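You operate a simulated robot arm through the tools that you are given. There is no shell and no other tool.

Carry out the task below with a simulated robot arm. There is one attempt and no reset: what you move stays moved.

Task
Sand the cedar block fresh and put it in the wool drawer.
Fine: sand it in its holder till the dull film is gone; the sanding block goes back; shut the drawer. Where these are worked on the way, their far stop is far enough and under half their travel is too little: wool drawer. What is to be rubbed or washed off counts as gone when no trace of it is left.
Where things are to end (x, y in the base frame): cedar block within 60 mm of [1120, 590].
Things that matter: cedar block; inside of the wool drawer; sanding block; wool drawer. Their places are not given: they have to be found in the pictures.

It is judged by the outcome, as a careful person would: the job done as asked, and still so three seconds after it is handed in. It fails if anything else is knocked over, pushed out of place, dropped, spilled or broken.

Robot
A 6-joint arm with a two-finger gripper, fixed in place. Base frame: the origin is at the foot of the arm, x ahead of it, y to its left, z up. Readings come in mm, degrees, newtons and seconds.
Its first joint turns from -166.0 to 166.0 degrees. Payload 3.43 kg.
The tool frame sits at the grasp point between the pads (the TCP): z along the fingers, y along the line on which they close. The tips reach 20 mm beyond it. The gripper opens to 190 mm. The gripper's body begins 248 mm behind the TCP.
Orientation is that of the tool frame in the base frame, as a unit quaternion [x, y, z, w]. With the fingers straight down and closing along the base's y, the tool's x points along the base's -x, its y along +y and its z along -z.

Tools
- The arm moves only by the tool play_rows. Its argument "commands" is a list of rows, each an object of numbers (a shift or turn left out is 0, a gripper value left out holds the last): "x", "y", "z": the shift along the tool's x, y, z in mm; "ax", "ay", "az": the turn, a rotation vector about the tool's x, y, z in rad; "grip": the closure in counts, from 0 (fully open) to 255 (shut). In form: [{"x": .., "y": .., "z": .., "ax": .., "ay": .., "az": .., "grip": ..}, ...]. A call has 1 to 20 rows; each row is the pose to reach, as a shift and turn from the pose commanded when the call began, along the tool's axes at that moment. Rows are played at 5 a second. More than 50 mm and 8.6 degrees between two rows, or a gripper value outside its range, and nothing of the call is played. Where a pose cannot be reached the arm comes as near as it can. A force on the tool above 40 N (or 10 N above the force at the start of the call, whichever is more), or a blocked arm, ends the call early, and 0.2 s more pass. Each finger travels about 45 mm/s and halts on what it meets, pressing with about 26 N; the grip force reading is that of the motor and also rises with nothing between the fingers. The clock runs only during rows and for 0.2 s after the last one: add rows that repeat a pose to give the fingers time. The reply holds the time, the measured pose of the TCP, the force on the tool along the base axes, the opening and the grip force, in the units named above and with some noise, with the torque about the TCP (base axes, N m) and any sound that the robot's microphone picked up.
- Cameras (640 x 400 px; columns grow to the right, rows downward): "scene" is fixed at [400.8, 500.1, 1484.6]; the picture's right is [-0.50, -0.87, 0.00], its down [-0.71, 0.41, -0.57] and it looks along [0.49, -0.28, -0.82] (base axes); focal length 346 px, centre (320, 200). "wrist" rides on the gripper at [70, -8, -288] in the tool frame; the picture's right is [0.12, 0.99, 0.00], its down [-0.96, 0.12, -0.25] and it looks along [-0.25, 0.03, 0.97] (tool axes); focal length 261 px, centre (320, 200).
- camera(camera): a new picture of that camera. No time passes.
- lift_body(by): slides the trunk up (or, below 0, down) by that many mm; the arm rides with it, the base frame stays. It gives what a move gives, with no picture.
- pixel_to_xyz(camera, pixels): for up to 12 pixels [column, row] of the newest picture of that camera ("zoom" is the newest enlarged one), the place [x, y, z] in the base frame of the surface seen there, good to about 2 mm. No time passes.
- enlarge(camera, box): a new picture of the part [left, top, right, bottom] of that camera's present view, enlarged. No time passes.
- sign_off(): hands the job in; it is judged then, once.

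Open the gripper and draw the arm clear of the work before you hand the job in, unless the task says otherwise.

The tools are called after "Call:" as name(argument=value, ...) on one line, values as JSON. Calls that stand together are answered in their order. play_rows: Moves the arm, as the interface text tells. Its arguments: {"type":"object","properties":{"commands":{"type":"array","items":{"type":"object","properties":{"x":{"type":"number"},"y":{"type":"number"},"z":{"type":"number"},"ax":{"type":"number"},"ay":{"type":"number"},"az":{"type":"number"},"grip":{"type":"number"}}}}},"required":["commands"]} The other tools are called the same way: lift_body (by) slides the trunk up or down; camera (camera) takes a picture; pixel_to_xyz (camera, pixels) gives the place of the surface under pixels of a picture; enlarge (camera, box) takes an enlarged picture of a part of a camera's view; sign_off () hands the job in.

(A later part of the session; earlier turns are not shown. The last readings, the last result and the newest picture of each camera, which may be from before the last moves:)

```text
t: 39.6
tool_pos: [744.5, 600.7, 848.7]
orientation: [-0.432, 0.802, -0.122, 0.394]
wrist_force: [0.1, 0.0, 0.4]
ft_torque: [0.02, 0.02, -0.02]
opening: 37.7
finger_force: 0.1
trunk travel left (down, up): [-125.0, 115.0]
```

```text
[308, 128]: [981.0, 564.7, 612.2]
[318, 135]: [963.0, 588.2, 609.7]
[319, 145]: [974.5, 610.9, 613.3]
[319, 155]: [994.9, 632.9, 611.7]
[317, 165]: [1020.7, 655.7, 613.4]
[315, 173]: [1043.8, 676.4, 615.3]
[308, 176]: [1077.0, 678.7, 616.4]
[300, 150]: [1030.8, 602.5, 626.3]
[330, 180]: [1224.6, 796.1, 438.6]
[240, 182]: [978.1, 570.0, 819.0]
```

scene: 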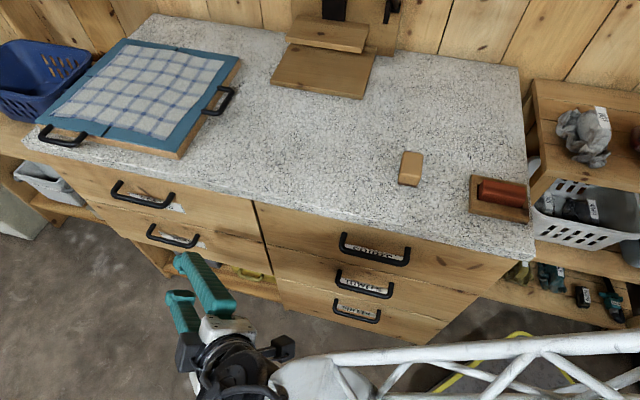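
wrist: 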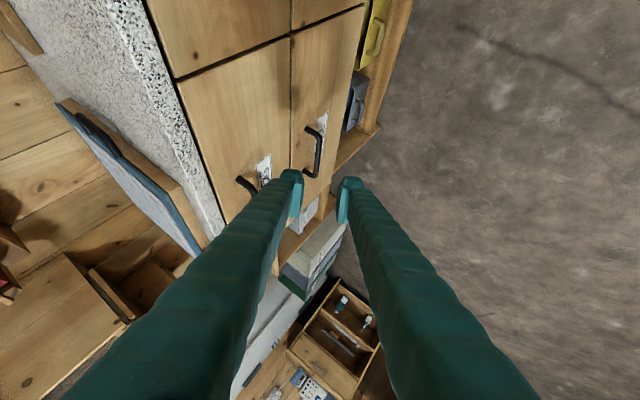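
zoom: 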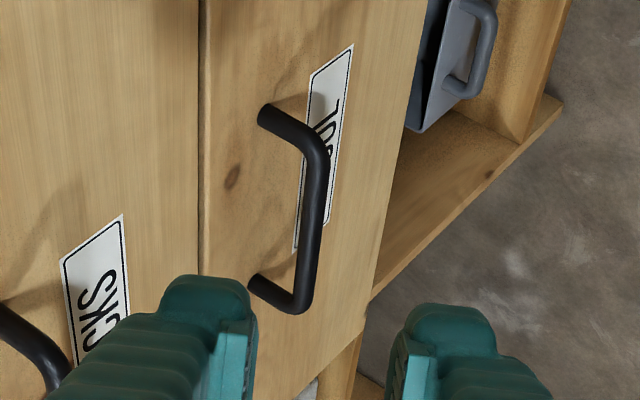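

Bar axis is at about n=−261.5, z=607 (base ≈ (1005,635,607)). I advance along the tool axis to 110 mm short of the bar.

Call:
play_rows(commands=[{"x": 3, "y": -1, "z": 40}, {"x": 6, "y": -2, "z": 82}, {"x": 9, "y": -3, "z": 124}, {"x": 12, "y": -4, "z": 166}, {"x": 15, "y": -5, "z": 208}, {"x": 17, "y": -5, "z": 246}, {"x": 17, "y": -5, "z": 246}])

Call:
camera(camera="wrist")

Call:
camera(camera="scene")

```text
t: 41.2
tool_pos: [924.8, 618.3, 681.8]
orientation: [-0.433, 0.802, -0.122, 0.394]
wrist_force: [0.5, 0.1, 0.0]
ft_torque: [0.01, 0.0, 0.06]
opening: 38.1
finger_force: 0.0
trunk travel left (down, up): [-125.0, 115.0]
```

```text
taken
```

wrist: 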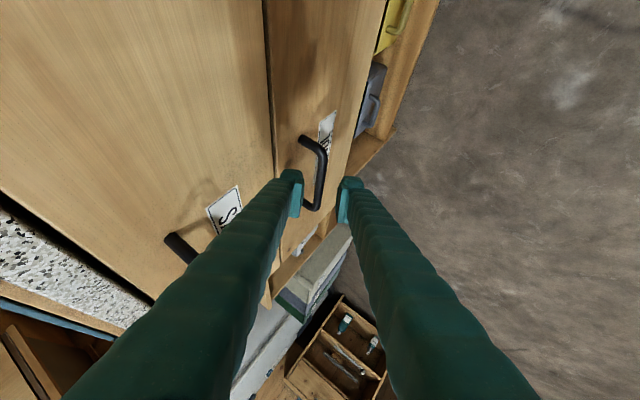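

```text
taken
```

scene: 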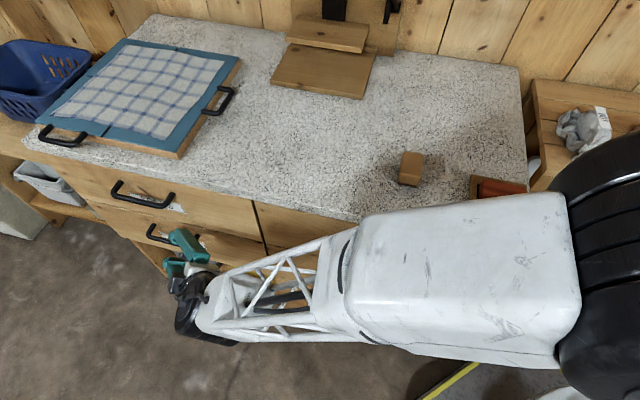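

The arm reaches well. Before going further I check the height of the big white link relative to the counter, and measure the handle from here.

Call:
pixel_to_xyz(camera="scene", pixels=[[370, 220], [460, 210], [540, 200], [460, 290], [600, 190], [340, 250], [250, 265], [210, 300], [200, 270], [180, 245], [620, 300], [345, 330]])

Call:
enlarge(camera="wrist", box=[270, 110, 370, 220])

Call:
pixel_to_xyz(camera="wrist", pixels=[[305, 138], [317, 146], [323, 155], [323, 165], [322, 175], [320, 185], [318, 195], [314, 207], [306, 207]])

```text
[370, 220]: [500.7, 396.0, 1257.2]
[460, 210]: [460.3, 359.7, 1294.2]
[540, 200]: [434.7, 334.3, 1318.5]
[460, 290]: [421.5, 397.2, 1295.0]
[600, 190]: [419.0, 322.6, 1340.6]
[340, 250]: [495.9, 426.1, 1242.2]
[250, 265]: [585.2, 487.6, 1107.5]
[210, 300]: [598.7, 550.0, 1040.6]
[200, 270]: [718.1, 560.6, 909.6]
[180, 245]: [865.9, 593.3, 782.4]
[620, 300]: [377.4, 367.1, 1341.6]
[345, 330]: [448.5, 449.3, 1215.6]
```

```text
3.64 times, centred on (320, 165) of wrist
```

zoom: 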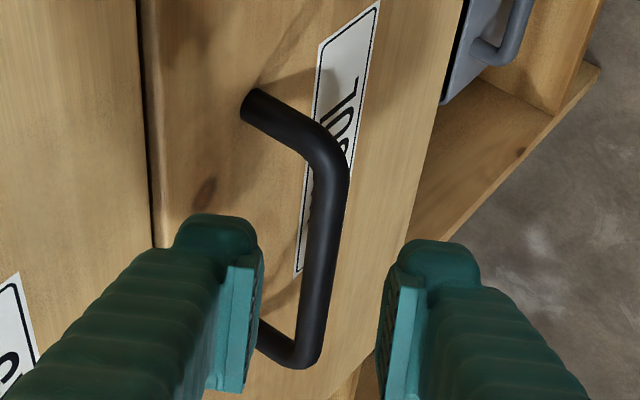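

```text
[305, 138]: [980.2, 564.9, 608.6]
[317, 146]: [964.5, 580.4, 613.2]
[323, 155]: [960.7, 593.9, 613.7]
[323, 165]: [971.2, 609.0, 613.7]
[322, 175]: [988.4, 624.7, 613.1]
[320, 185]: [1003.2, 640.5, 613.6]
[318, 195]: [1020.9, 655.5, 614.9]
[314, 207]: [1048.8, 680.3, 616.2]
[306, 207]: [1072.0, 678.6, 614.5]
```

Links are clear. The handle bar sits between the fingers; I shift 5 mm, narrow to ~28 mm and advance 60 mm, then check before slipping the fingers over the bar.

Call:
play_rows(commands=[{"y": 3, "z": 10, "grip": 217}, {"y": 5, "z": 25, "grip": 217}, {"y": 5, "z": 40, "grip": 217}, {"y": 5, "z": 52, "grip": 217}, {"y": 5, "z": 60, "grip": 217}, {"y": 5, "z": 60, "grip": 217}])

Call:
enlarge(camera="wrist", box=[260, 110, 380, 230])

Call:
enlarge(camera="scene", box=[130, 190, 250, 300])

```text
t: 42.6
tool_pos: [964.6, 630.9, 637.2]
orientation: [-0.432, 0.802, -0.122, 0.393]
wrist_force: [-0.3, 0.5, 0.0]
ft_torque: [-0.01, 0.0, 0.0]
opening: 28.2
finger_force: 0.0
trunk travel left (down, up): [-125.0, 115.0]
```

```text
3.33 times, centred on (320, 170) of wrist
```

zoom: 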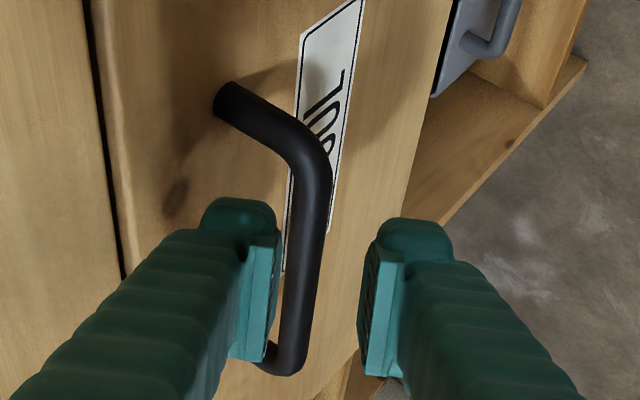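

```text
3.64 times, centred on (190, 245) of scene
```

zoom: 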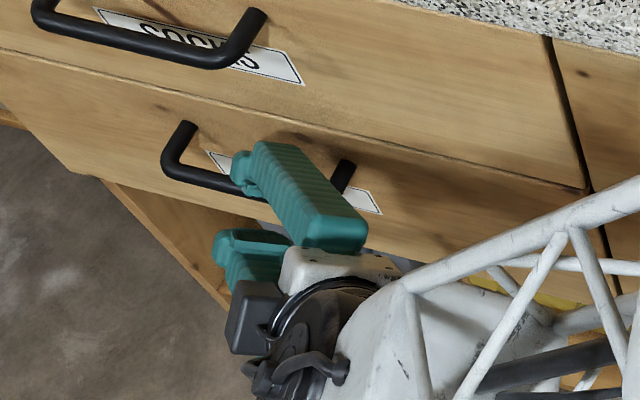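

The bar is a little nearer the back finger; I shift 3 mm back and advance 36 mm so that the fingers straddle the bar.

Call:
play_rows(commands=[{"y": -3, "z": 5}, {"y": -3, "z": 14}, {"y": -3, "z": 22}, {"y": -3, "z": 30}, {"y": -3, "z": 36}, {"y": -3, "z": 36}])

Call:
enlarge(camera="wrist", box=[260, 110, 380, 230])

Call:
enlarge(camera="scene", box=[130, 190, 250, 300])

```text
t: 44.0
tool_pos: [992.3, 634.1, 616.4]
orientation: [-0.433, 0.802, -0.121, 0.394]
wrist_force: [-0.9, 0.0, 0.9]
ft_torque: [0.02, 0.02, 0.0]
opening: 28.3
finger_force: 0.1
trunk travel left (down, up): [-125.0, 115.0]
```

```text
3.33 times, centred on (320, 170) of wrist
```

zoom: 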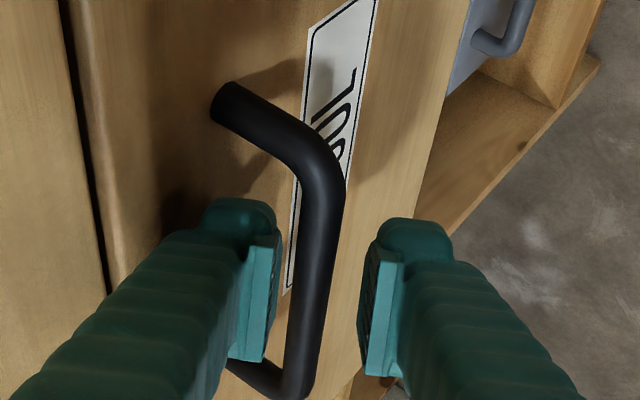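

```text
3.64 times, centred on (190, 245) of scene
```

zoom: 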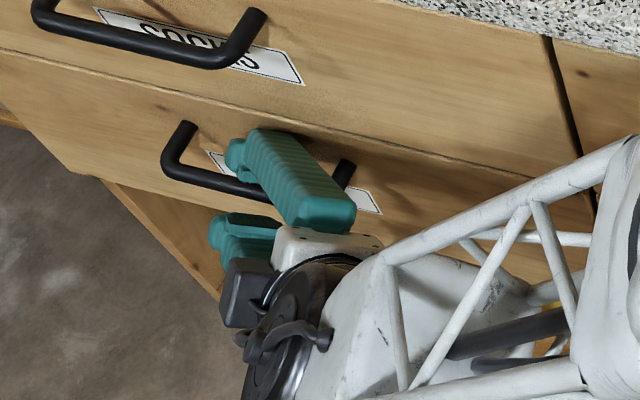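

The bar now lies between the fingertips with no contact force. I advance 5 mm more and close on it.

Call:
play_rows(commands=[{"z": 3, "grip": 217}, {"z": 5, "grip": 217}, {"z": 5, "grip": 230}, {"z": 5, "grip": 240}, {"z": 5, "grip": 250}, {"z": 5, "grip": 250}, {"z": 5, "grip": 250}])

Call:
enlarge(camera="wrist", box=[260, 110, 380, 230])

```text
t: 45.6
tool_pos: [996.3, 634.8, 614.9]
orientation: [-0.433, 0.802, -0.122, 0.394]
wrist_force: [3.8, -2.1, 10.6]
ft_torque: [-0.05, -0.06, -0.07]
opening: 12.7
finger_force: 45.2
trunk travel left (down, up): [-125.0, 115.0]
```

```text
3.33 times, centred on (320, 170) of wrist
```

zoom: 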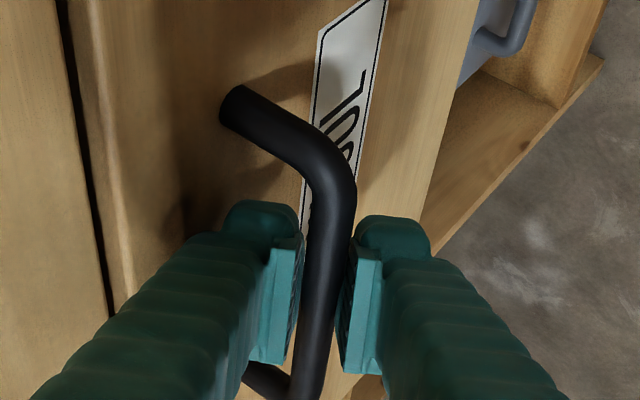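

Gripped on the bar (opening 12.7 mm). I pull gently along +n (outward) for 30 mm and check the forces.

Call:
play_rows(commands=[{"x": -1.7, "y": 4.2, "z": -2.1}, {"x": -3.3, "y": 8.4, "z": -4.2}, {"x": -5.0, "y": 12.7, "z": -6.3}, {"x": -6.7, "y": 16.9, "z": -8.4}, {"x": -8.4, "y": 21.1, "z": -10.5}, {"x": -10.0, "y": 25.3, "z": -12.6}, {"x": -10.0, "y": 25.3, "z": -12.6}])

Call:
enlarge(camera="scene", box=[130, 160, 290, 300])

```text
t: 47.2
tool_pos: [975.5, 655.4, 613.8]
orientation: [-0.433, 0.801, -0.122, 0.395]
wrist_force: [5.7, 5.5, 25.3]
ft_torque: [0.09, -0.18, 0.06]
opening: 12.6
finger_force: 45.4
trunk travel left (down, up): [-125.0, 115.0]
```

```text
2.86 times, centred on (210, 230) of scene
```

zoom: 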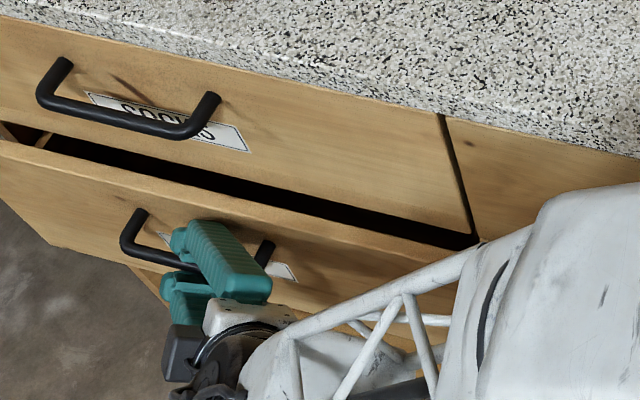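

The drawer slides out with almost no resistance; the tool presses down on the bar (25 N), so I raise by 1 mm while pulling another 60 mm.

Call:
play_rows(commands=[{"x": -0.5, "y": -0.5, "z": -0.7}, {"x": -3.9, "y": 7.9, "z": -4.9}, {"x": -7.2, "y": 16.4, "z": -9.1}, {"x": -10.6, "y": 24.8, "z": -13.3}, {"x": -13.9, "y": 33.2, "z": -17.5}, {"x": -17.3, "y": 41.7, "z": -21.7}, {"x": -20.6, "y": 50.1, "z": -25.9}, {"x": -20.6, "y": 50.1, "z": -25.9}])

```text
t: 49.0
tool_pos: [933.8, 698.9, 614.1]
orientation: [-0.432, 0.802, -0.122, 0.394]
wrist_force: [-14.4, -13.4, 18.7]
ft_torque: [-0.09, 0.02, -0.13]
opening: 12.8
finger_force: 45.5
trunk travel left (down, up): [-125.0, 115.0]
```

Opened 90 mm so far; a side force of −20 N along the bar has built up, so I correct 0.8 mm in −u and 0.6 mm up, and pull 80 mm more.

Call:
play_rows(commands=[{"x": 0.3, "y": -0.3, "z": -0.9}, {"x": -2.9, "y": 8.1, "z": -5.2}, {"x": -6.2, "y": 16.6, "z": -9.5}, {"x": -9.4, "y": 25.0, "z": -13.7}, {"x": -12.7, "y": 33.4, "z": -18.0}, {"x": -15.9, "y": 41.9, "z": -22.3}, {"x": -19.2, "y": 50.3, "z": -26.6}, {"x": -22.4, "y": 58.8, "z": -30.9}, {"x": -25.6, "y": 67.2, "z": -35.1}, {"x": -25.6, "y": 67.2, "z": -35.1}])

Call:
camera(camera="scene")

```text
t: 51.2
tool_pos: [874.9, 756.3, 613.8]
orientation: [-0.433, 0.802, -0.123, 0.394]
wrist_force: [25.7, 27.1, 3.9]
ft_torque: [0.18, -0.16, 0.13]
opening: 12.6
finger_force: 45.0
trunk travel left (down, up): [-125.0, 115.0]
```

```text
taken
```

scene: 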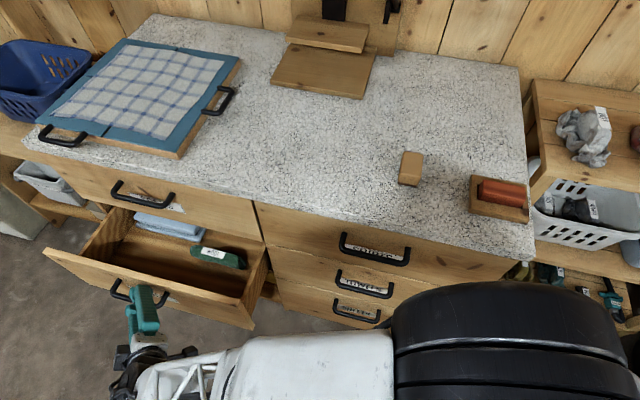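

The drawer is open about 172 mm and its inside is visible (a blue cloth and a green tagged item at [220,257] toward the back). I correct the side force by +1.2 mm in u and keep pulling.

Call:
play_rows(commands=[{"x": -0.9, "y": 0, "z": 0.75}, {"x": -4.2, "y": 8.4, "z": -3.5}, {"x": -7.5, "y": 16.9, "z": -7.7}, {"x": -10.8, "y": 25.3, "z": -12.0}, {"x": -14.1, "y": 33.7, "z": -16.2}, {"x": -17.4, "y": 42.2, "z": -20.4}, {"x": -20.7, "y": 50.6, "z": -24.7}, {"x": -20.7, "y": 50.6, "z": -24.7}])

```text
t: 53.0
tool_pos: [834.0, 797.6, 613.9]
orientation: [-0.433, 0.801, -0.123, 0.394]
wrist_force: [22.1, 25.6, 12.4]
ft_torque: [0.2, -0.31, 0.19]
opening: 12.6
finger_force: 45.2
trunk travel left (down, up): [-125.0, 115.0]
```

D is 230 mm. I correct 1.5 mm more in +u, and see whether the side force drops.

Call:
play_rows(commands=[{"x": -0.6, "z": 0.5}, {"x": -1.2, "z": 0.95}, {"x": -1.2, "z": 0.95}])

Call:
camera(camera="scene")

```text
t: 53.8
tool_pos: [833.6, 797.2, 614.6]
orientation: [-0.431, 0.802, -0.123, 0.394]
wrist_force: [-7.5, -5.2, 20.1]
ft_torque: [-0.04, -0.03, -0.11]
opening: 12.4
finger_force: 45.0
trunk travel left (down, up): [-125.0, 115.0]
```

```text
taken
```

scene: 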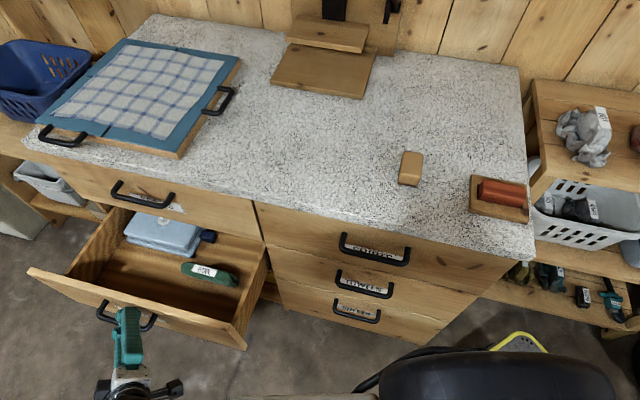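

Side force is now small. The drawer is open 230 mm; I measure its inside and the things in it.

Call:
enlarge(camera="scene", box=[20, 200, 280, 360])

Call:
pixel_to_xyz(camera="scene", pixels=[[110, 270], [150, 285], [130, 265], [185, 300], [210, 272], [185, 262], [236, 285], [165, 235], [130, 240], [195, 250], [240, 310], [230, 240]])

Call:
pixel_to_xyz(camera="scene", pixels=[[30, 270], [245, 335], [245, 345], [262, 255], [120, 215], [95, 245], [105, 285], [225, 320], [100, 290], [180, 270], [205, 235], [150, 250]])

```text
2.46 times, centred on (150, 280) of scene
```

zoom: 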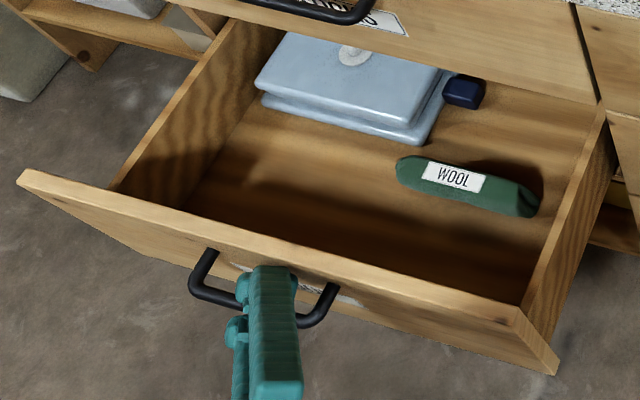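

```text
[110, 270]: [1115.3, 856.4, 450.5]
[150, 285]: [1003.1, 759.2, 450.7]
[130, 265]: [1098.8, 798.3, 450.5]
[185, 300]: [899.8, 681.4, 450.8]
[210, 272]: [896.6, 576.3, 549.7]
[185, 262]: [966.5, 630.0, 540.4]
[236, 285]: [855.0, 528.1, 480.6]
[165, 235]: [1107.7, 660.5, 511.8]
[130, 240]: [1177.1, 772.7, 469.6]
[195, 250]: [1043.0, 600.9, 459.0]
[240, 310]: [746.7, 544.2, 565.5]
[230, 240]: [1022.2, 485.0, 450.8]
```

```text
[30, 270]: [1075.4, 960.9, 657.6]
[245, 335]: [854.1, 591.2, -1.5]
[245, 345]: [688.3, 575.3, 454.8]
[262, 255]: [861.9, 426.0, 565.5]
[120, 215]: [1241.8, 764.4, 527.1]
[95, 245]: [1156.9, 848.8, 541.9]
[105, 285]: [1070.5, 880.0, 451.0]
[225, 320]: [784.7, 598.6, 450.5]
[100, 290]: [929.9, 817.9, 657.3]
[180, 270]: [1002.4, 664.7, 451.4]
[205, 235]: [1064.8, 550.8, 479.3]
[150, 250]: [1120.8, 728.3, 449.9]
```

Drawer floor is at z≈450.6; the target zone (u≈1209, about 145 mm behind... near the front panel's inside) is free of the cloth and the green wool. I keep pulling gently to find the far stop.

Call:
play_rows(commands=[{"x": -1.6, "y": 3.9, "z": -2.6}, {"x": -5.0, "y": 12.3, "z": -6.8}, {"x": -8.3, "y": 20.8, "z": -11.0}, {"x": -11.7, "y": 29.2, "z": -15.2}, {"x": -15.0, "y": 37.6, "z": -19.4}, {"x": -15.0, "y": 37.6, "z": -19.4}])

```text
t: 55.2
tool_pos: [800.5, 831.8, 612.9]
orientation: [-0.433, 0.802, -0.122, 0.394]
wrist_force: [-2.1, -0.3, 4.7]
ft_torque: [0.05, -0.1, 0.08]
opening: 12.7
finger_force: 45.6
trunk travel left (down, up): [-125.0, 115.0]
```

Open 278 mm with no resistance; I continue.

Call:
play_rows(commands=[{"x": -3.4, "y": 8.4, "z": -4.2}, {"x": -6.7, "y": 16.9, "z": -8.4}, {"x": -10.0, "y": 25.3, "z": -12.6}, {"x": -13.4, "y": 33.7, "z": -16.8}, {"x": -13.4, "y": 33.7, "z": -16.8}])

Call:
camera(camera="scene")

```text
t: 56.4
tool_pos: [772.2, 859.2, 613.6]
orientation: [-0.432, 0.802, -0.123, 0.394]
wrist_force: [-6.6, -5.1, 2.3]
ft_torque: [0.04, -0.01, 0.0]
opening: 12.7
finger_force: 45.1
trunk travel left (down, up): [-125.0, 115.0]
```

```text
taken
```

scene: 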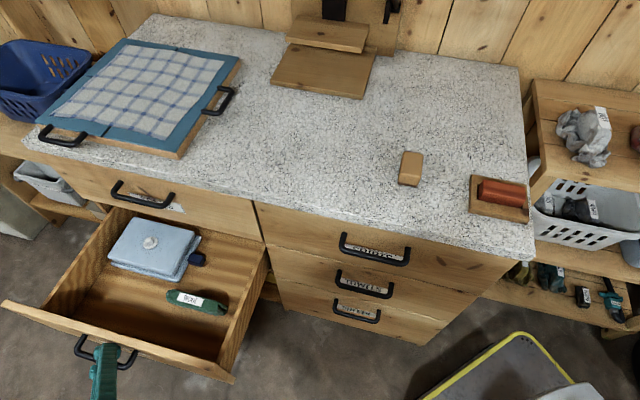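

The drawer is out 317 mm and still moving freely, which is more than enough. I open the fingers to ~29 mm to release the bar and back straight off along the tool axis.

Call:
play_rows(commands=[{"grip": 235}, {"grip": 225}, {"grip": 216}, {"grip": 216}, {"z": -8, "grip": 216}, {"z": -20}, {"z": -40}, {"z": -65}, {"z": -95}, {"z": -120}, {"z": -120}])

Call:
camera(camera="scene")

Call:
camera(camera="wrist")

```text
t: 58.8
tool_pos: [684.6, 839.6, 693.2]
orientation: [-0.432, 0.802, -0.122, 0.394]
wrist_force: [-0.3, -0.8, 1.4]
ft_torque: [-0.01, 0.02, -0.01]
opening: 28.9
finger_force: 0.0
trunk travel left (down, up): [-125.0, 115.0]
```

```text
taken
```

scene: 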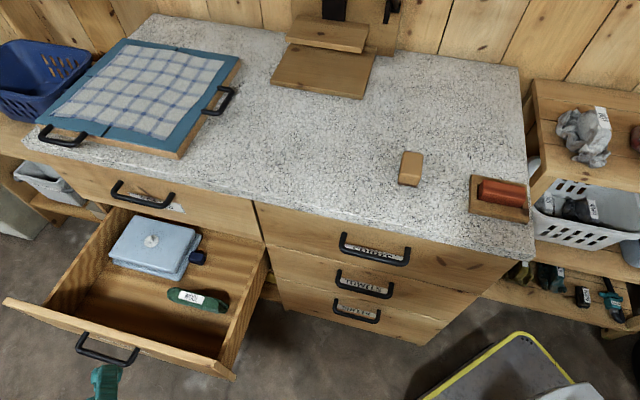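

```text
taken
```

wrist: 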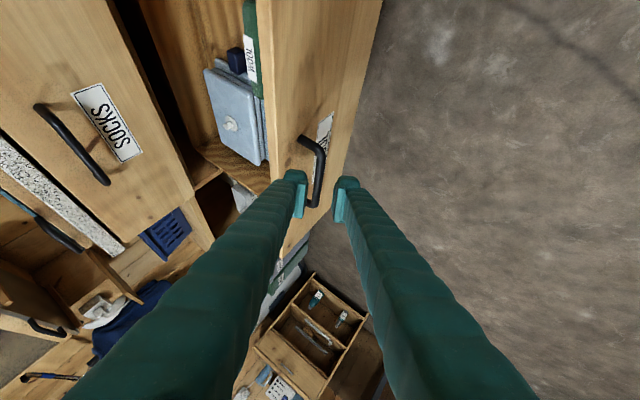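

The drawer stays open. I measure its present position and contents exactly from the scene camera.

Call:
enlarge(camera="scene", box=[0, 200, 280, 390])

Call:
pixel_to_xyz(camera="scene", pixels=[[50, 312], [100, 331], [150, 348], [200, 364], [100, 322], [150, 340], [200, 356], [110, 300], [130, 310], [160, 320], [150, 300], [120, 285]])

Call:
pixel_to_xyz(camera="scene", pixels=[[200, 298], [172, 294], [226, 303], [195, 292], [195, 307], [170, 300], [220, 312], [155, 242], [112, 262], [180, 280], [200, 258], [110, 270]])

```text
2.11 times, centred on (140, 295) of scene
```

zoom: 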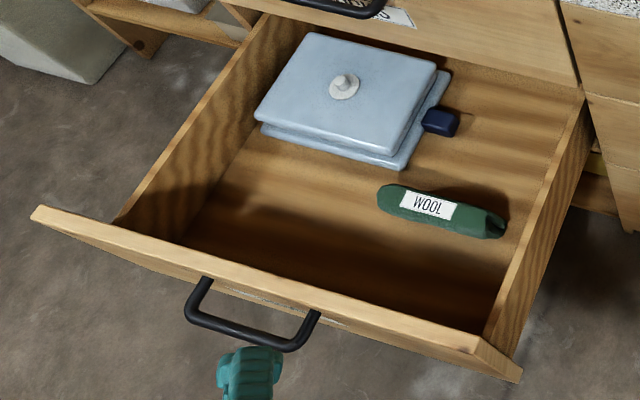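

```text
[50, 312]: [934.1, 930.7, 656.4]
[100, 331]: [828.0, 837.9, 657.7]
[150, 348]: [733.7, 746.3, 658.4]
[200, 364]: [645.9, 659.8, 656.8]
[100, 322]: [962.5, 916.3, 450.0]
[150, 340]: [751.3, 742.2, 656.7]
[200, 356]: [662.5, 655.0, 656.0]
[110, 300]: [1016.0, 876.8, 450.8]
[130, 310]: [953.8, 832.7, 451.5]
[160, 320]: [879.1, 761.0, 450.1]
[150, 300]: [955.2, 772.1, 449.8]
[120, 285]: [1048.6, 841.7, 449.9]
```

```text
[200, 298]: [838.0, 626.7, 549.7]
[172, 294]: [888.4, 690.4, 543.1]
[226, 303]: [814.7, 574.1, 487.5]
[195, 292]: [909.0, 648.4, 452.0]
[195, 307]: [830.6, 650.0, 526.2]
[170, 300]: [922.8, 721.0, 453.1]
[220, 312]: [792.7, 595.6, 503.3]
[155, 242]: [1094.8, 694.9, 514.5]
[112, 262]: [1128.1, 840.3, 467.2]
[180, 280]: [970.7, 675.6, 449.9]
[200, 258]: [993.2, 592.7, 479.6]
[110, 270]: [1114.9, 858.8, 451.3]
```

Drawer open distance ≈316 mm; its front panel inner face is at n≈−6, so the block's target there is u≈1209, n≈−59, which is free floor. I test the reach above it: rise and turn to a 20° tilt (toward +u) over the drawer at z≈800.

Call:
play_rows(commands=[{"x": -2, "y": -35, "z": 3, "ax": -0.083, "ay": 0.052, "az": 0.046}, {"x": -4, "y": -70, "z": 6, "ax": -0.166, "ay": 0.105, "az": 0.093}, {"x": -7, "y": -105, "z": 9, "ax": -0.248, "ay": 0.157, "az": 0.139}, {"x": -9, "y": -140, "z": 12, "ax": -0.331, "ay": 0.21, "az": 0.186}, {"x": -11, "y": -174, "z": 16, "ax": -0.414, "ay": 0.262, "az": 0.232}, {"x": -13, "y": -209, "z": 19, "ax": -0.4966, "ay": 0.3147, "az": 0.2783}, {"x": -13, "y": -209, "z": 19, "ax": -0.4966, "ay": 0.3147, "az": 0.2783}])

Call:
camera(camera="scene")

Call:
camera(camera="wrist")

```text
t: 60.4
tool_pos: [827.0, 728.7, 799.8]
orientation: [-0.378, 0.909, 0.067, 0.161]
wrist_force: [0.5, 0.4, 0.1]
ft_torque: [0.0, 0.04, 0.02]
opening: 29.1
finger_force: 0.0
trunk travel left (down, up): [-125.0, 115.0]
```

```text
taken
```

scene: 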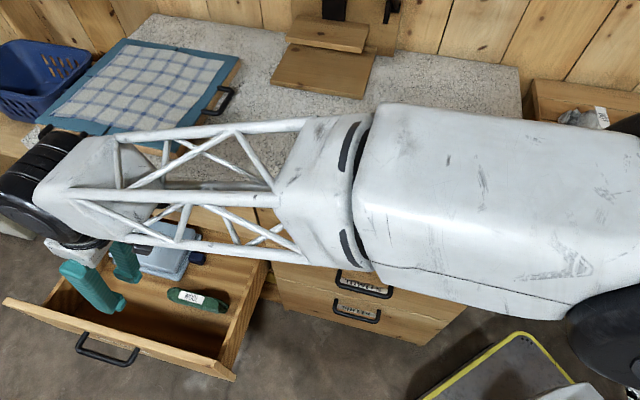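

```text
taken
```

wrist: 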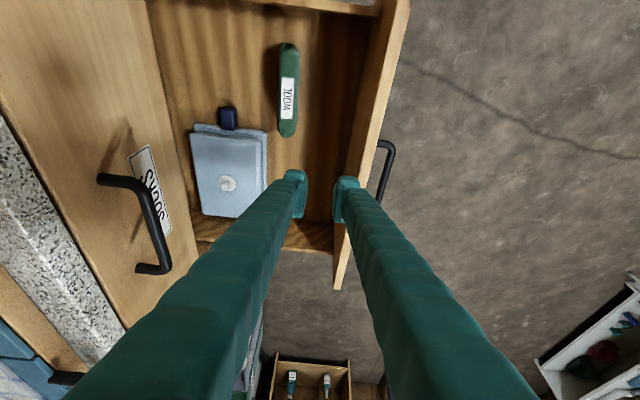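

Reached exactly. I check how far the wrist and forearm are from the counter and the cloth board.

Call:
pixel_to_xyz(camera="scene", pixels=[[25, 170], [50, 145], [90, 160], [200, 130], [300, 125], [400, 110], [80, 245], [20, 200], [60, 200], [250, 150]])

Call:
play_rows(commands=[{"x": -20, "z": 7}, {"x": -40, "z": 15}, {"x": -60, "z": 22}, {"x": -80, "z": 29}, {"x": -80, "z": 29}])

```text
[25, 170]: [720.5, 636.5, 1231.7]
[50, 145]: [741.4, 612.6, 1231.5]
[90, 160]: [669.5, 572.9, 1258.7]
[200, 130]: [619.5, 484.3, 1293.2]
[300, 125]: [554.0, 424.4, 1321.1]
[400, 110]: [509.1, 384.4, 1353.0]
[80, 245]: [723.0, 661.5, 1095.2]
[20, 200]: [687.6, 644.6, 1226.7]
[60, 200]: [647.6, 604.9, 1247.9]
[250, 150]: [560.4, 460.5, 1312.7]
```

```text
t: 61.6
tool_pos: [888.9, 791.0, 795.9]
orientation: [-0.377, 0.91, 0.066, 0.161]
wrist_force: [0.6, 0.5, -0.8]
ft_torque: [-0.01, 0.02, -0.01]
opening: 28.9
finger_force: 0.1
trunk travel left (down, up): [-125.0, 115.0]
```

The 20°-tilt pose is reachable at u=1188. I test the descent into the drawer (empty gripper, free space) down to z≈560.

Call:
play_rows(commands=[{"x": 13.7, "z": 37.6}, {"x": 27.4, "z": 75.2}, {"x": 41, "z": 112.8}, {"x": 54.7, "z": 150.4}, {"x": 68.4, "z": 188}, {"x": 80.4, "z": 221}, {"x": 80.4, "z": 221}])

Call:
camera(camera="wrist")

Call:
camera(camera="scene")

```text
t: 63.2
tool_pos: [890.1, 790.9, 565.5]
orientation: [-0.376, 0.91, 0.066, 0.161]
wrist_force: [-0.3, 0.5, 0.3]
ft_torque: [0.0, 0.0, -0.02]
opening: 28.9
finger_force: 0.0
trunk travel left (down, up): [-125.0, 115.0]
```

```text
taken
```

wrist: 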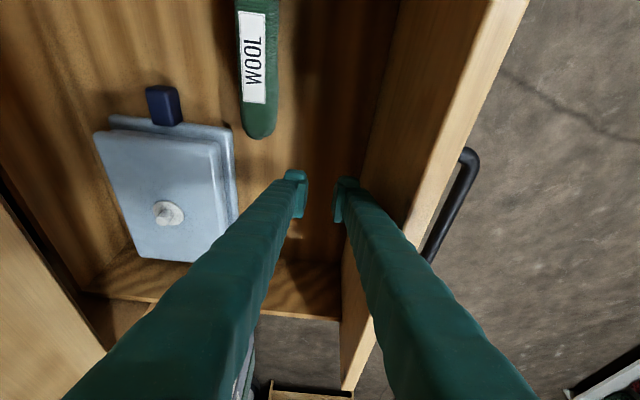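

```text
taken
```

scene: 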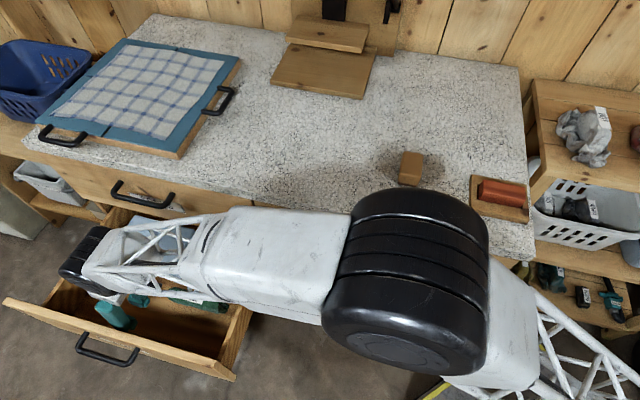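

Tracks well at z=565. I check link clearances from the counter edge and continue the test to z≈505.

Call:
pixel_to_xyz(camera="scene", pixels=[[85, 240], [110, 235], [190, 225], [230, 215], [300, 215], [360, 220], [410, 210], [480, 300], [520, 300], [150, 290], [340, 310], [230, 300]])

Call:
play_rows(commands=[{"x": 7, "z": 19}, {"x": 14, "z": 38}, {"x": 20.5, "z": 56}, {"x": 20.5, "z": 56}])

```text
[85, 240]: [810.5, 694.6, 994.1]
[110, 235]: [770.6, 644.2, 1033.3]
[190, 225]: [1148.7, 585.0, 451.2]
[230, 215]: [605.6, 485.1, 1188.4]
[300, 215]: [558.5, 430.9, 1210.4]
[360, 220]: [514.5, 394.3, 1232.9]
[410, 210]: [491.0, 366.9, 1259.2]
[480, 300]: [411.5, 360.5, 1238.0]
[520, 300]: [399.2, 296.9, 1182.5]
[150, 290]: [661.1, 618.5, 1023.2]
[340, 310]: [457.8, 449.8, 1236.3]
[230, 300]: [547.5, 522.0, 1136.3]
```

```text
t: 64.2
tool_pos: [888.8, 789.1, 504.0]
orientation: [-0.377, 0.91, 0.066, 0.161]
wrist_force: [0.1, 0.7, -0.6]
ft_torque: [0.0, -0.01, -0.04]
opening: 28.9
finger_force: 0.1
trunk travel left (down, up): [-125.0, 115.0]
```

The 20° tilt works all the way down. I also test whether a vertical tool reaches here (that would give a better grasp on the cedar block): rise 60 mm and untilt.

Call:
play_rows(commands=[{"x": -7, "z": -19}, {"x": -14, "z": -38}, {"x": -20.5, "z": -56}, {"x": -20.5, "z": -56, "ay": 0.09}, {"x": -20.5, "z": -56, "ay": 0.18}, {"x": -20.5, "z": -56, "ay": 0.27}, {"x": -20.5, "z": -56, "ay": 0.349}, {"x": -20.5, "z": -56, "ay": 0.349}])

```text
t: 66.0
tool_pos: [888.5, 790.0, 564.6]
orientation: [-0.383, 0.924, 0.0, -0.001]
wrist_force: [-0.1, 0.6, -0.3]
ft_torque: [-0.04, -0.03, 0.04]
opening: 29.0
finger_force: 0.0
trunk travel left (down, up): [-125.0, 115.0]
```

The vertical tool reaches too. I test going down to z≈495 vertically.

Call:
play_rows(commands=[{"z": 20}, {"z": 40}, {"z": 58}, {"z": 70}, {"z": 70}])

Call:
camera(camera="wrist")

Call:
camera(camera="scene")

```text
t: 67.2
tool_pos: [889.5, 789.4, 494.7]
orientation: [-0.383, 0.924, -0.001, -0.001]
wrist_force: [-0.6, 0.3, 0.3]
ft_torque: [0.02, -0.02, -0.01]
opening: 28.9
finger_force: 0.1
trunk travel left (down, up): [-125.0, 115.0]
```

```text
taken
```

wrist: 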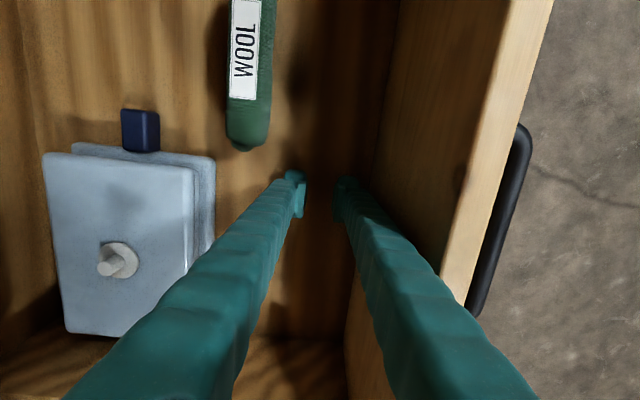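

```text
taken
```

scene: 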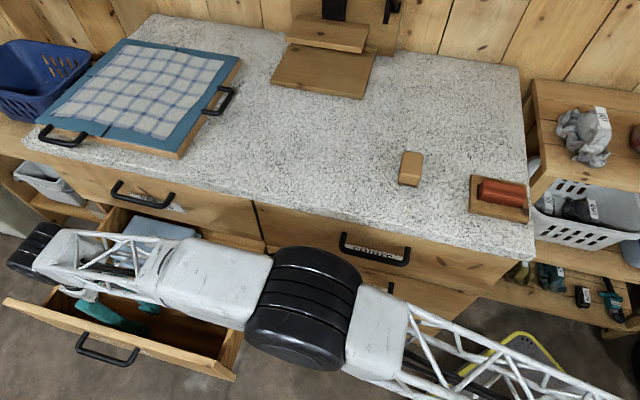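

A vertical tool works all the way to the drawer floor. I check the arm's clearance from the counter edge in this stretched pose.

Call:
pixel_to_xyz(camera="scene", pixels=[[35, 228], [60, 235], [110, 236], [190, 240], [240, 255], [290, 255], [350, 270], [380, 292], [450, 310], [30, 265], [520, 340], [280, 330]])

```text
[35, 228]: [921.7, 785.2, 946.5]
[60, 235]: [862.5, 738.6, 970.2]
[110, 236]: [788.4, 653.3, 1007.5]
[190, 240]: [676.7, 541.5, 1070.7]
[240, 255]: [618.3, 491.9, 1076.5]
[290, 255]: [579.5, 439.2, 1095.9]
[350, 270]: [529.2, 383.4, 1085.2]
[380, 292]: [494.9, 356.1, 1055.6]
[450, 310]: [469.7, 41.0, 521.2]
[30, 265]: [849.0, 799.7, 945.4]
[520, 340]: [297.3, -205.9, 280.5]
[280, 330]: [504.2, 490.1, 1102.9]
```

Clearances are fine, so I'll use a vertical tool for both pick and place. I rise out of the drawer and retreat inward and up.

Call:
play_rows(commands=[{"z": -40}, {"z": -80}, {"z": -120}, {"z": -160}, {"z": -200, "x": 2}, {"x": 35, "y": -3, "z": -231}, {"x": 69, "y": -6, "z": -262}, {"x": 102, "y": -9, "z": -293}, {"x": 136, "y": -12, "z": -325}, {"x": 170, "y": -15, "z": -356}, {"x": 203, "y": -18, "z": -387}, {"x": 237, "y": -21, "z": -418}, {"x": 270, "y": -24, "z": -449}, {"x": 304, "y": -27, "z": -480}, {"x": 338, "y": -30, "z": -511}, {"x": 371, "y": -33, "z": -542}, {"x": 405, "y": -36, "z": -573}, {"x": 437, "y": -40, "z": -600}, {"x": 437, "y": -40, "z": -600}])

Call:
camera(camera="scene")

```text
t: 71.2
tool_pos: [607.5, 451.9, 1095.2]
orientation: [-0.383, 0.924, -0.001, 0.0]
wrist_force: [0.3, -0.1, 0.5]
ft_torque: [0.04, -0.05, 0.01]
opening: 29.3
finger_force: 0.1
trunk travel left (down, up): [-125.0, 115.0]
```

```text
taken
```

scene: 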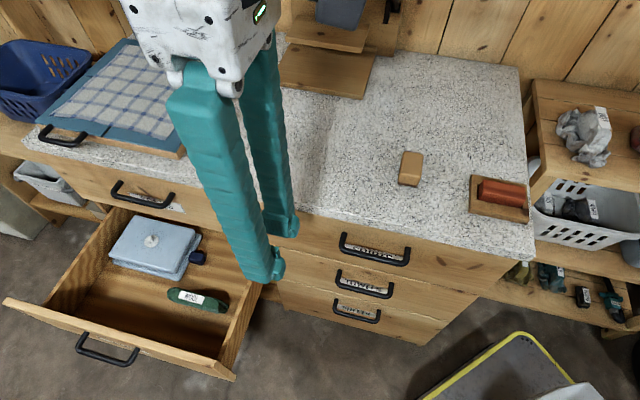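

Now I move over the cedar block at z≈1095 and open the gripper to about 80 mm.

Call:
play_rows(commands=[{"x": 32, "y": -27, "grip": 148}, {"x": 65, "y": -54}, {"x": 98, "y": -81}, {"x": 130, "y": -108}, {"x": 163, "y": -136}, {"x": 196, "y": -163}, {"x": 228, "y": -190}, {"x": 261, "y": -217}, {"x": 294, "y": -244}, {"x": 326, "y": -271}, {"x": 358, "y": -298}, {"x": 358, "y": -298}])

Call:
camera(camera="wrist")

Call:
camera(camera="scene")

```text
t: 73.8
tool_pos: [564.8, -12.0, 1096.8]
orientation: [-0.383, 0.924, 0.0, 0.0]
wrist_force: [-0.2, 0.4, 0.2]
ft_torque: [-0.06, 0.01, 0.0]
opening: 79.7
finger_force: 0.1
trunk travel left (down, up): [-125.0, 115.0]
```

```text
taken
```

wrist: 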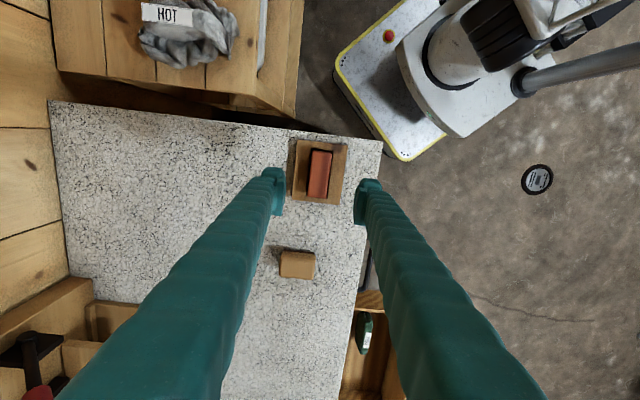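

```text
taken
```

scene: 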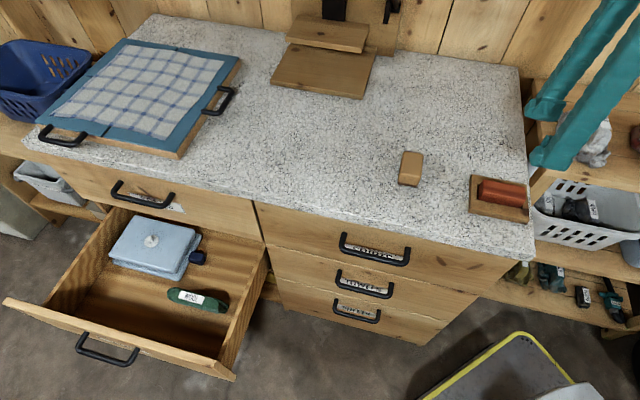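

The cedar block is right below, between the fingers (wrist [320,172]). I enlarge and measure its corners from this view.

Call:
enlarge(camera="wrist", box=[280, 130, 360, 210])

Call:
pixel_to_xyz(camera="zoom", pixels=[[285, 160], [350, 165], [330, 300], [265, 295], [310, 230], [250, 230], [400, 230], [300, 110], [300, 345], [275, 230], [345, 230], [235, 180]])

```text
5.00 times, centred on (320, 170) of wrist
```

zoom: 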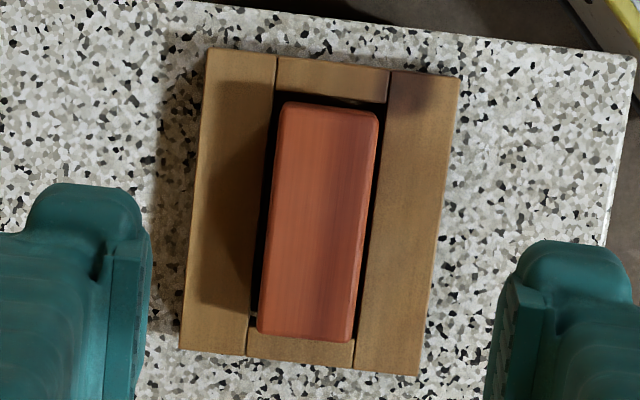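

```text
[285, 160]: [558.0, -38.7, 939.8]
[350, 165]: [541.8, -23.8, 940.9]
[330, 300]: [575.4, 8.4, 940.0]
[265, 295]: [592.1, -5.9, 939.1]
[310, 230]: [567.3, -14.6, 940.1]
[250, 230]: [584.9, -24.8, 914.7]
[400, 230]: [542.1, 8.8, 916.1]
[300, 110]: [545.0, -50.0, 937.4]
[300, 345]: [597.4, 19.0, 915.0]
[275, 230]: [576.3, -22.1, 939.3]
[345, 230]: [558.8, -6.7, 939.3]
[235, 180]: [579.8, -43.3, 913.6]
```

Aligned within 2 mm. I descend to z≈941 (tips about 5 mm above the holder rails, whose tops are at 916).

Call:
play_rows(commands=[{"x": 1, "y": -1, "z": 35}, {"x": 2, "y": -1, "z": 75}, {"x": 2, "y": -1, "z": 110}, {"x": 2, "y": -1, "z": 135}, {"x": 2, "y": -1, "z": 148}, {"x": 2, "y": -1, "z": 155}, {"x": 2, "y": -1, "z": 155}])

Call:
enlarge(camera="scene", box=[450, 130, 570, 230])

Call:
camera(camera="wrist")

```text
t: 75.4
tool_pos: [565.2, -13.9, 940.2]
orientation: [-0.383, 0.924, 0.0, 0.0]
wrist_force: [-0.4, 1.1, 0.0]
ft_torque: [0.0, -0.01, -0.01]
opening: 79.7
finger_force: 0.0
trunk travel left (down, up): [-125.0, 115.0]
```

```text
4.00 times, centred on (510, 180) of scene
```

zoom: 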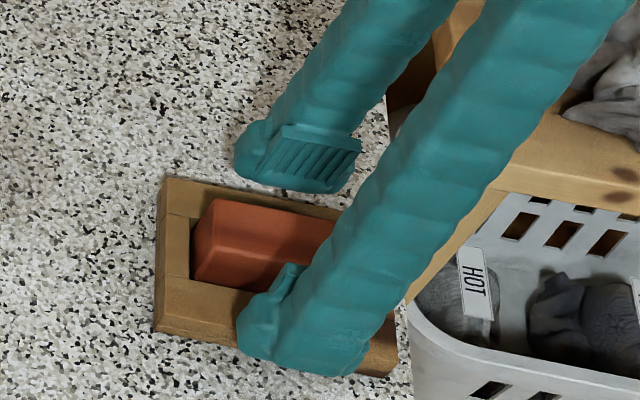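

```text
taken
```

wrist: 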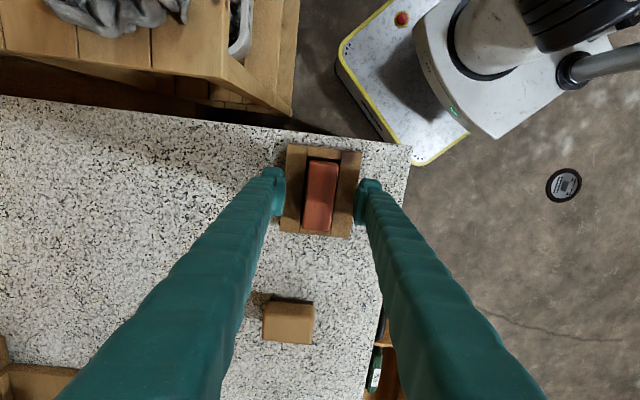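

The fingers straddle the block above the rails. I close on it.

Call:
play_rows(commands=[{"grip": 170}, {"grip": 190}, {"grip": 205}, {"grip": 220}, {"grip": 225}, {"grip": 225}, {"grip": 225}])

Call:
enlarge(camera="scene", box=[450, 130, 570, 230])

```text
t: 77.0
tool_pos: [564.1, -15.2, 938.6]
orientation: [-0.382, 0.924, 0.0, 0.001]
wrist_force: [-0.5, -0.5, 0.7]
ft_torque: [0.02, 0.01, -0.01]
opening: 32.6
finger_force: 26.1
trunk travel left (down, up): [-125.0, 115.0]
```

```text
4.00 times, centred on (510, 180) of scene
```

zoom: 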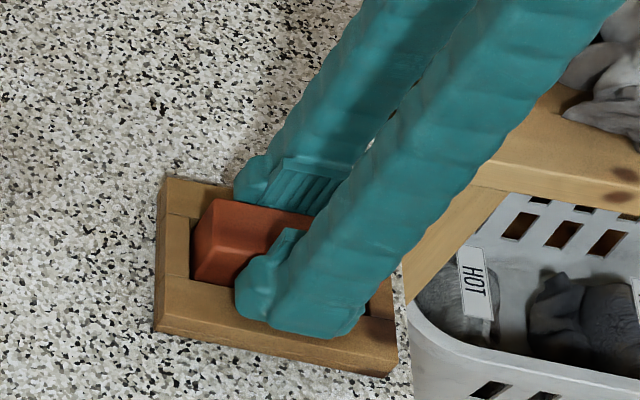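

Held at 32.6 mm with 26 N. I lift slowly by 60 mm and check.

Call:
play_rows(commands=[{"z": -6}, {"z": -14}, {"z": -24}, {"z": -36}, {"z": -50}, {"z": -60}, {"z": -60}])

Call:
enlarge(camera="scene", box=[450, 110, 570, 230])

Call:
enlarge(camera="wrist", box=[260, 120, 380, 250])

```text
t: 78.6
tool_pos: [564.3, -13.8, 1000.6]
orientation: [-0.383, 0.924, -0.001, 0.001]
wrist_force: [0.0, 1.0, -0.6]
ft_torque: [0.03, 0.0, -0.04]
opening: 32.5
finger_force: 25.5
trunk travel left (down, up): [-125.0, 115.0]
```

```text
3.33 times, centred on (510, 170) of scene
```

zoom: 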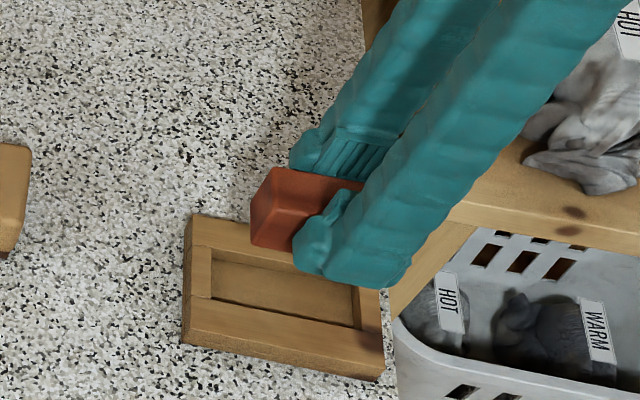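

```text
3.08 times, centred on (320, 185) of wrist
```

zoom: 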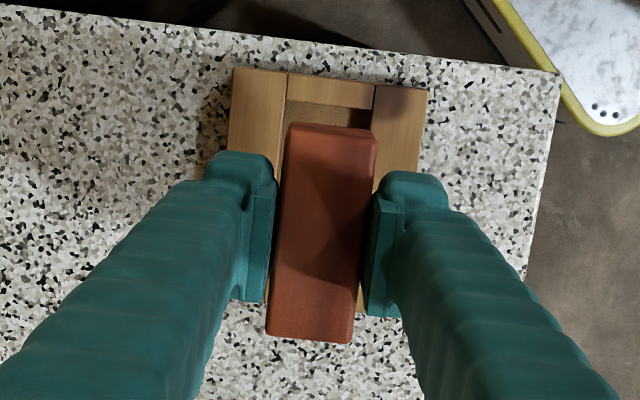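

The block came out cleanly and the holder stayed. I measure the recess floor and the held block to know how far the block reaches below the tool point.

Call:
pixel_to_xyz(camera="scene", pixels=[[501, 197], [495, 180], [490, 182], [500, 176], [492, 170]])

Call:
pixel_to_xyz(camera="zoom", pixels=[[300, 150], [330, 240], [310, 320], [330, 115], [340, 330]])

```text
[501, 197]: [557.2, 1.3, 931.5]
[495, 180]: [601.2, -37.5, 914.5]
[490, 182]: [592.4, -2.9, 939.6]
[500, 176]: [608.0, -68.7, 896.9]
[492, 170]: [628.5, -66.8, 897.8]
```

```text
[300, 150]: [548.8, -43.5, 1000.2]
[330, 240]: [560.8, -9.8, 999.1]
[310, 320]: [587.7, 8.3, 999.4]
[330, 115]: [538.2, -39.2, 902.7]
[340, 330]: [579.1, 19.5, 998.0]
```

The recess floor is at z≈903, so the block is ~37 mm tall and its bottom hangs ~37 mm below the tool point. I raise it and carry it out in front of the counter.

Call:
play_rows(commands=[{"z": -30, "grip": 225}, {"z": -65}, {"z": -95}, {"x": -32, "y": 27, "z": -95}, {"x": -65, "y": 54, "z": -95}, {"x": -98, "y": 81, "z": -95}, {"x": -130, "y": 108, "z": -95}, {"x": -163, "y": 136, "z": -95}, {"x": -196, "y": 163, "z": -95}, {"x": -228, "y": 190, "z": -95}, {"x": -261, "y": 217, "z": -95}, {"x": -294, "y": 244, "z": -95}, {"x": -326, "y": 271, "z": -95}, {"x": -360, "y": 299, "z": -95}, {"x": -360, "y": 299, "z": -95}])

Call:
camera(camera="scene")

Call:
camera(camera="wrist")

```text
t: 81.8
tool_pos: [607.1, 450.7, 1093.0]
orientation: [-0.382, 0.924, 0.0, 0.0]
wrist_force: [0.0, 0.0, 0.1]
ft_torque: [-0.04, 0.03, -0.02]
opening: 32.7
finger_force: 26.3
trunk travel left (down, up): [-125.0, 115.0]
```

```text
taken
```

scene: 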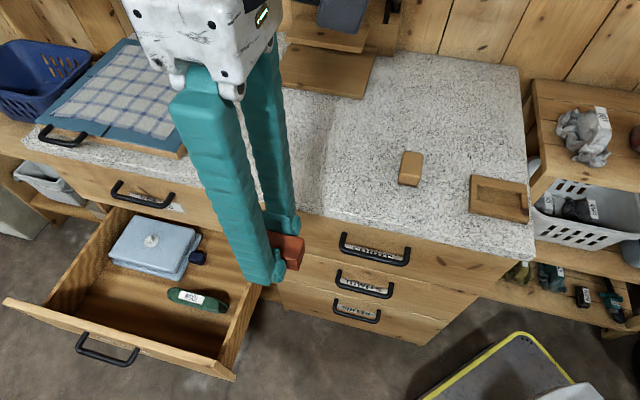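

```text
taken
```

wrist: 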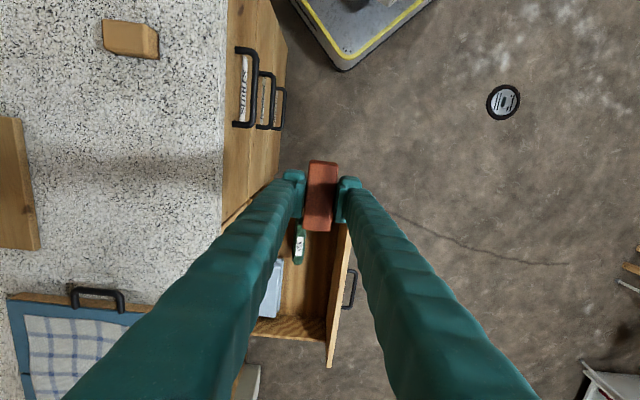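

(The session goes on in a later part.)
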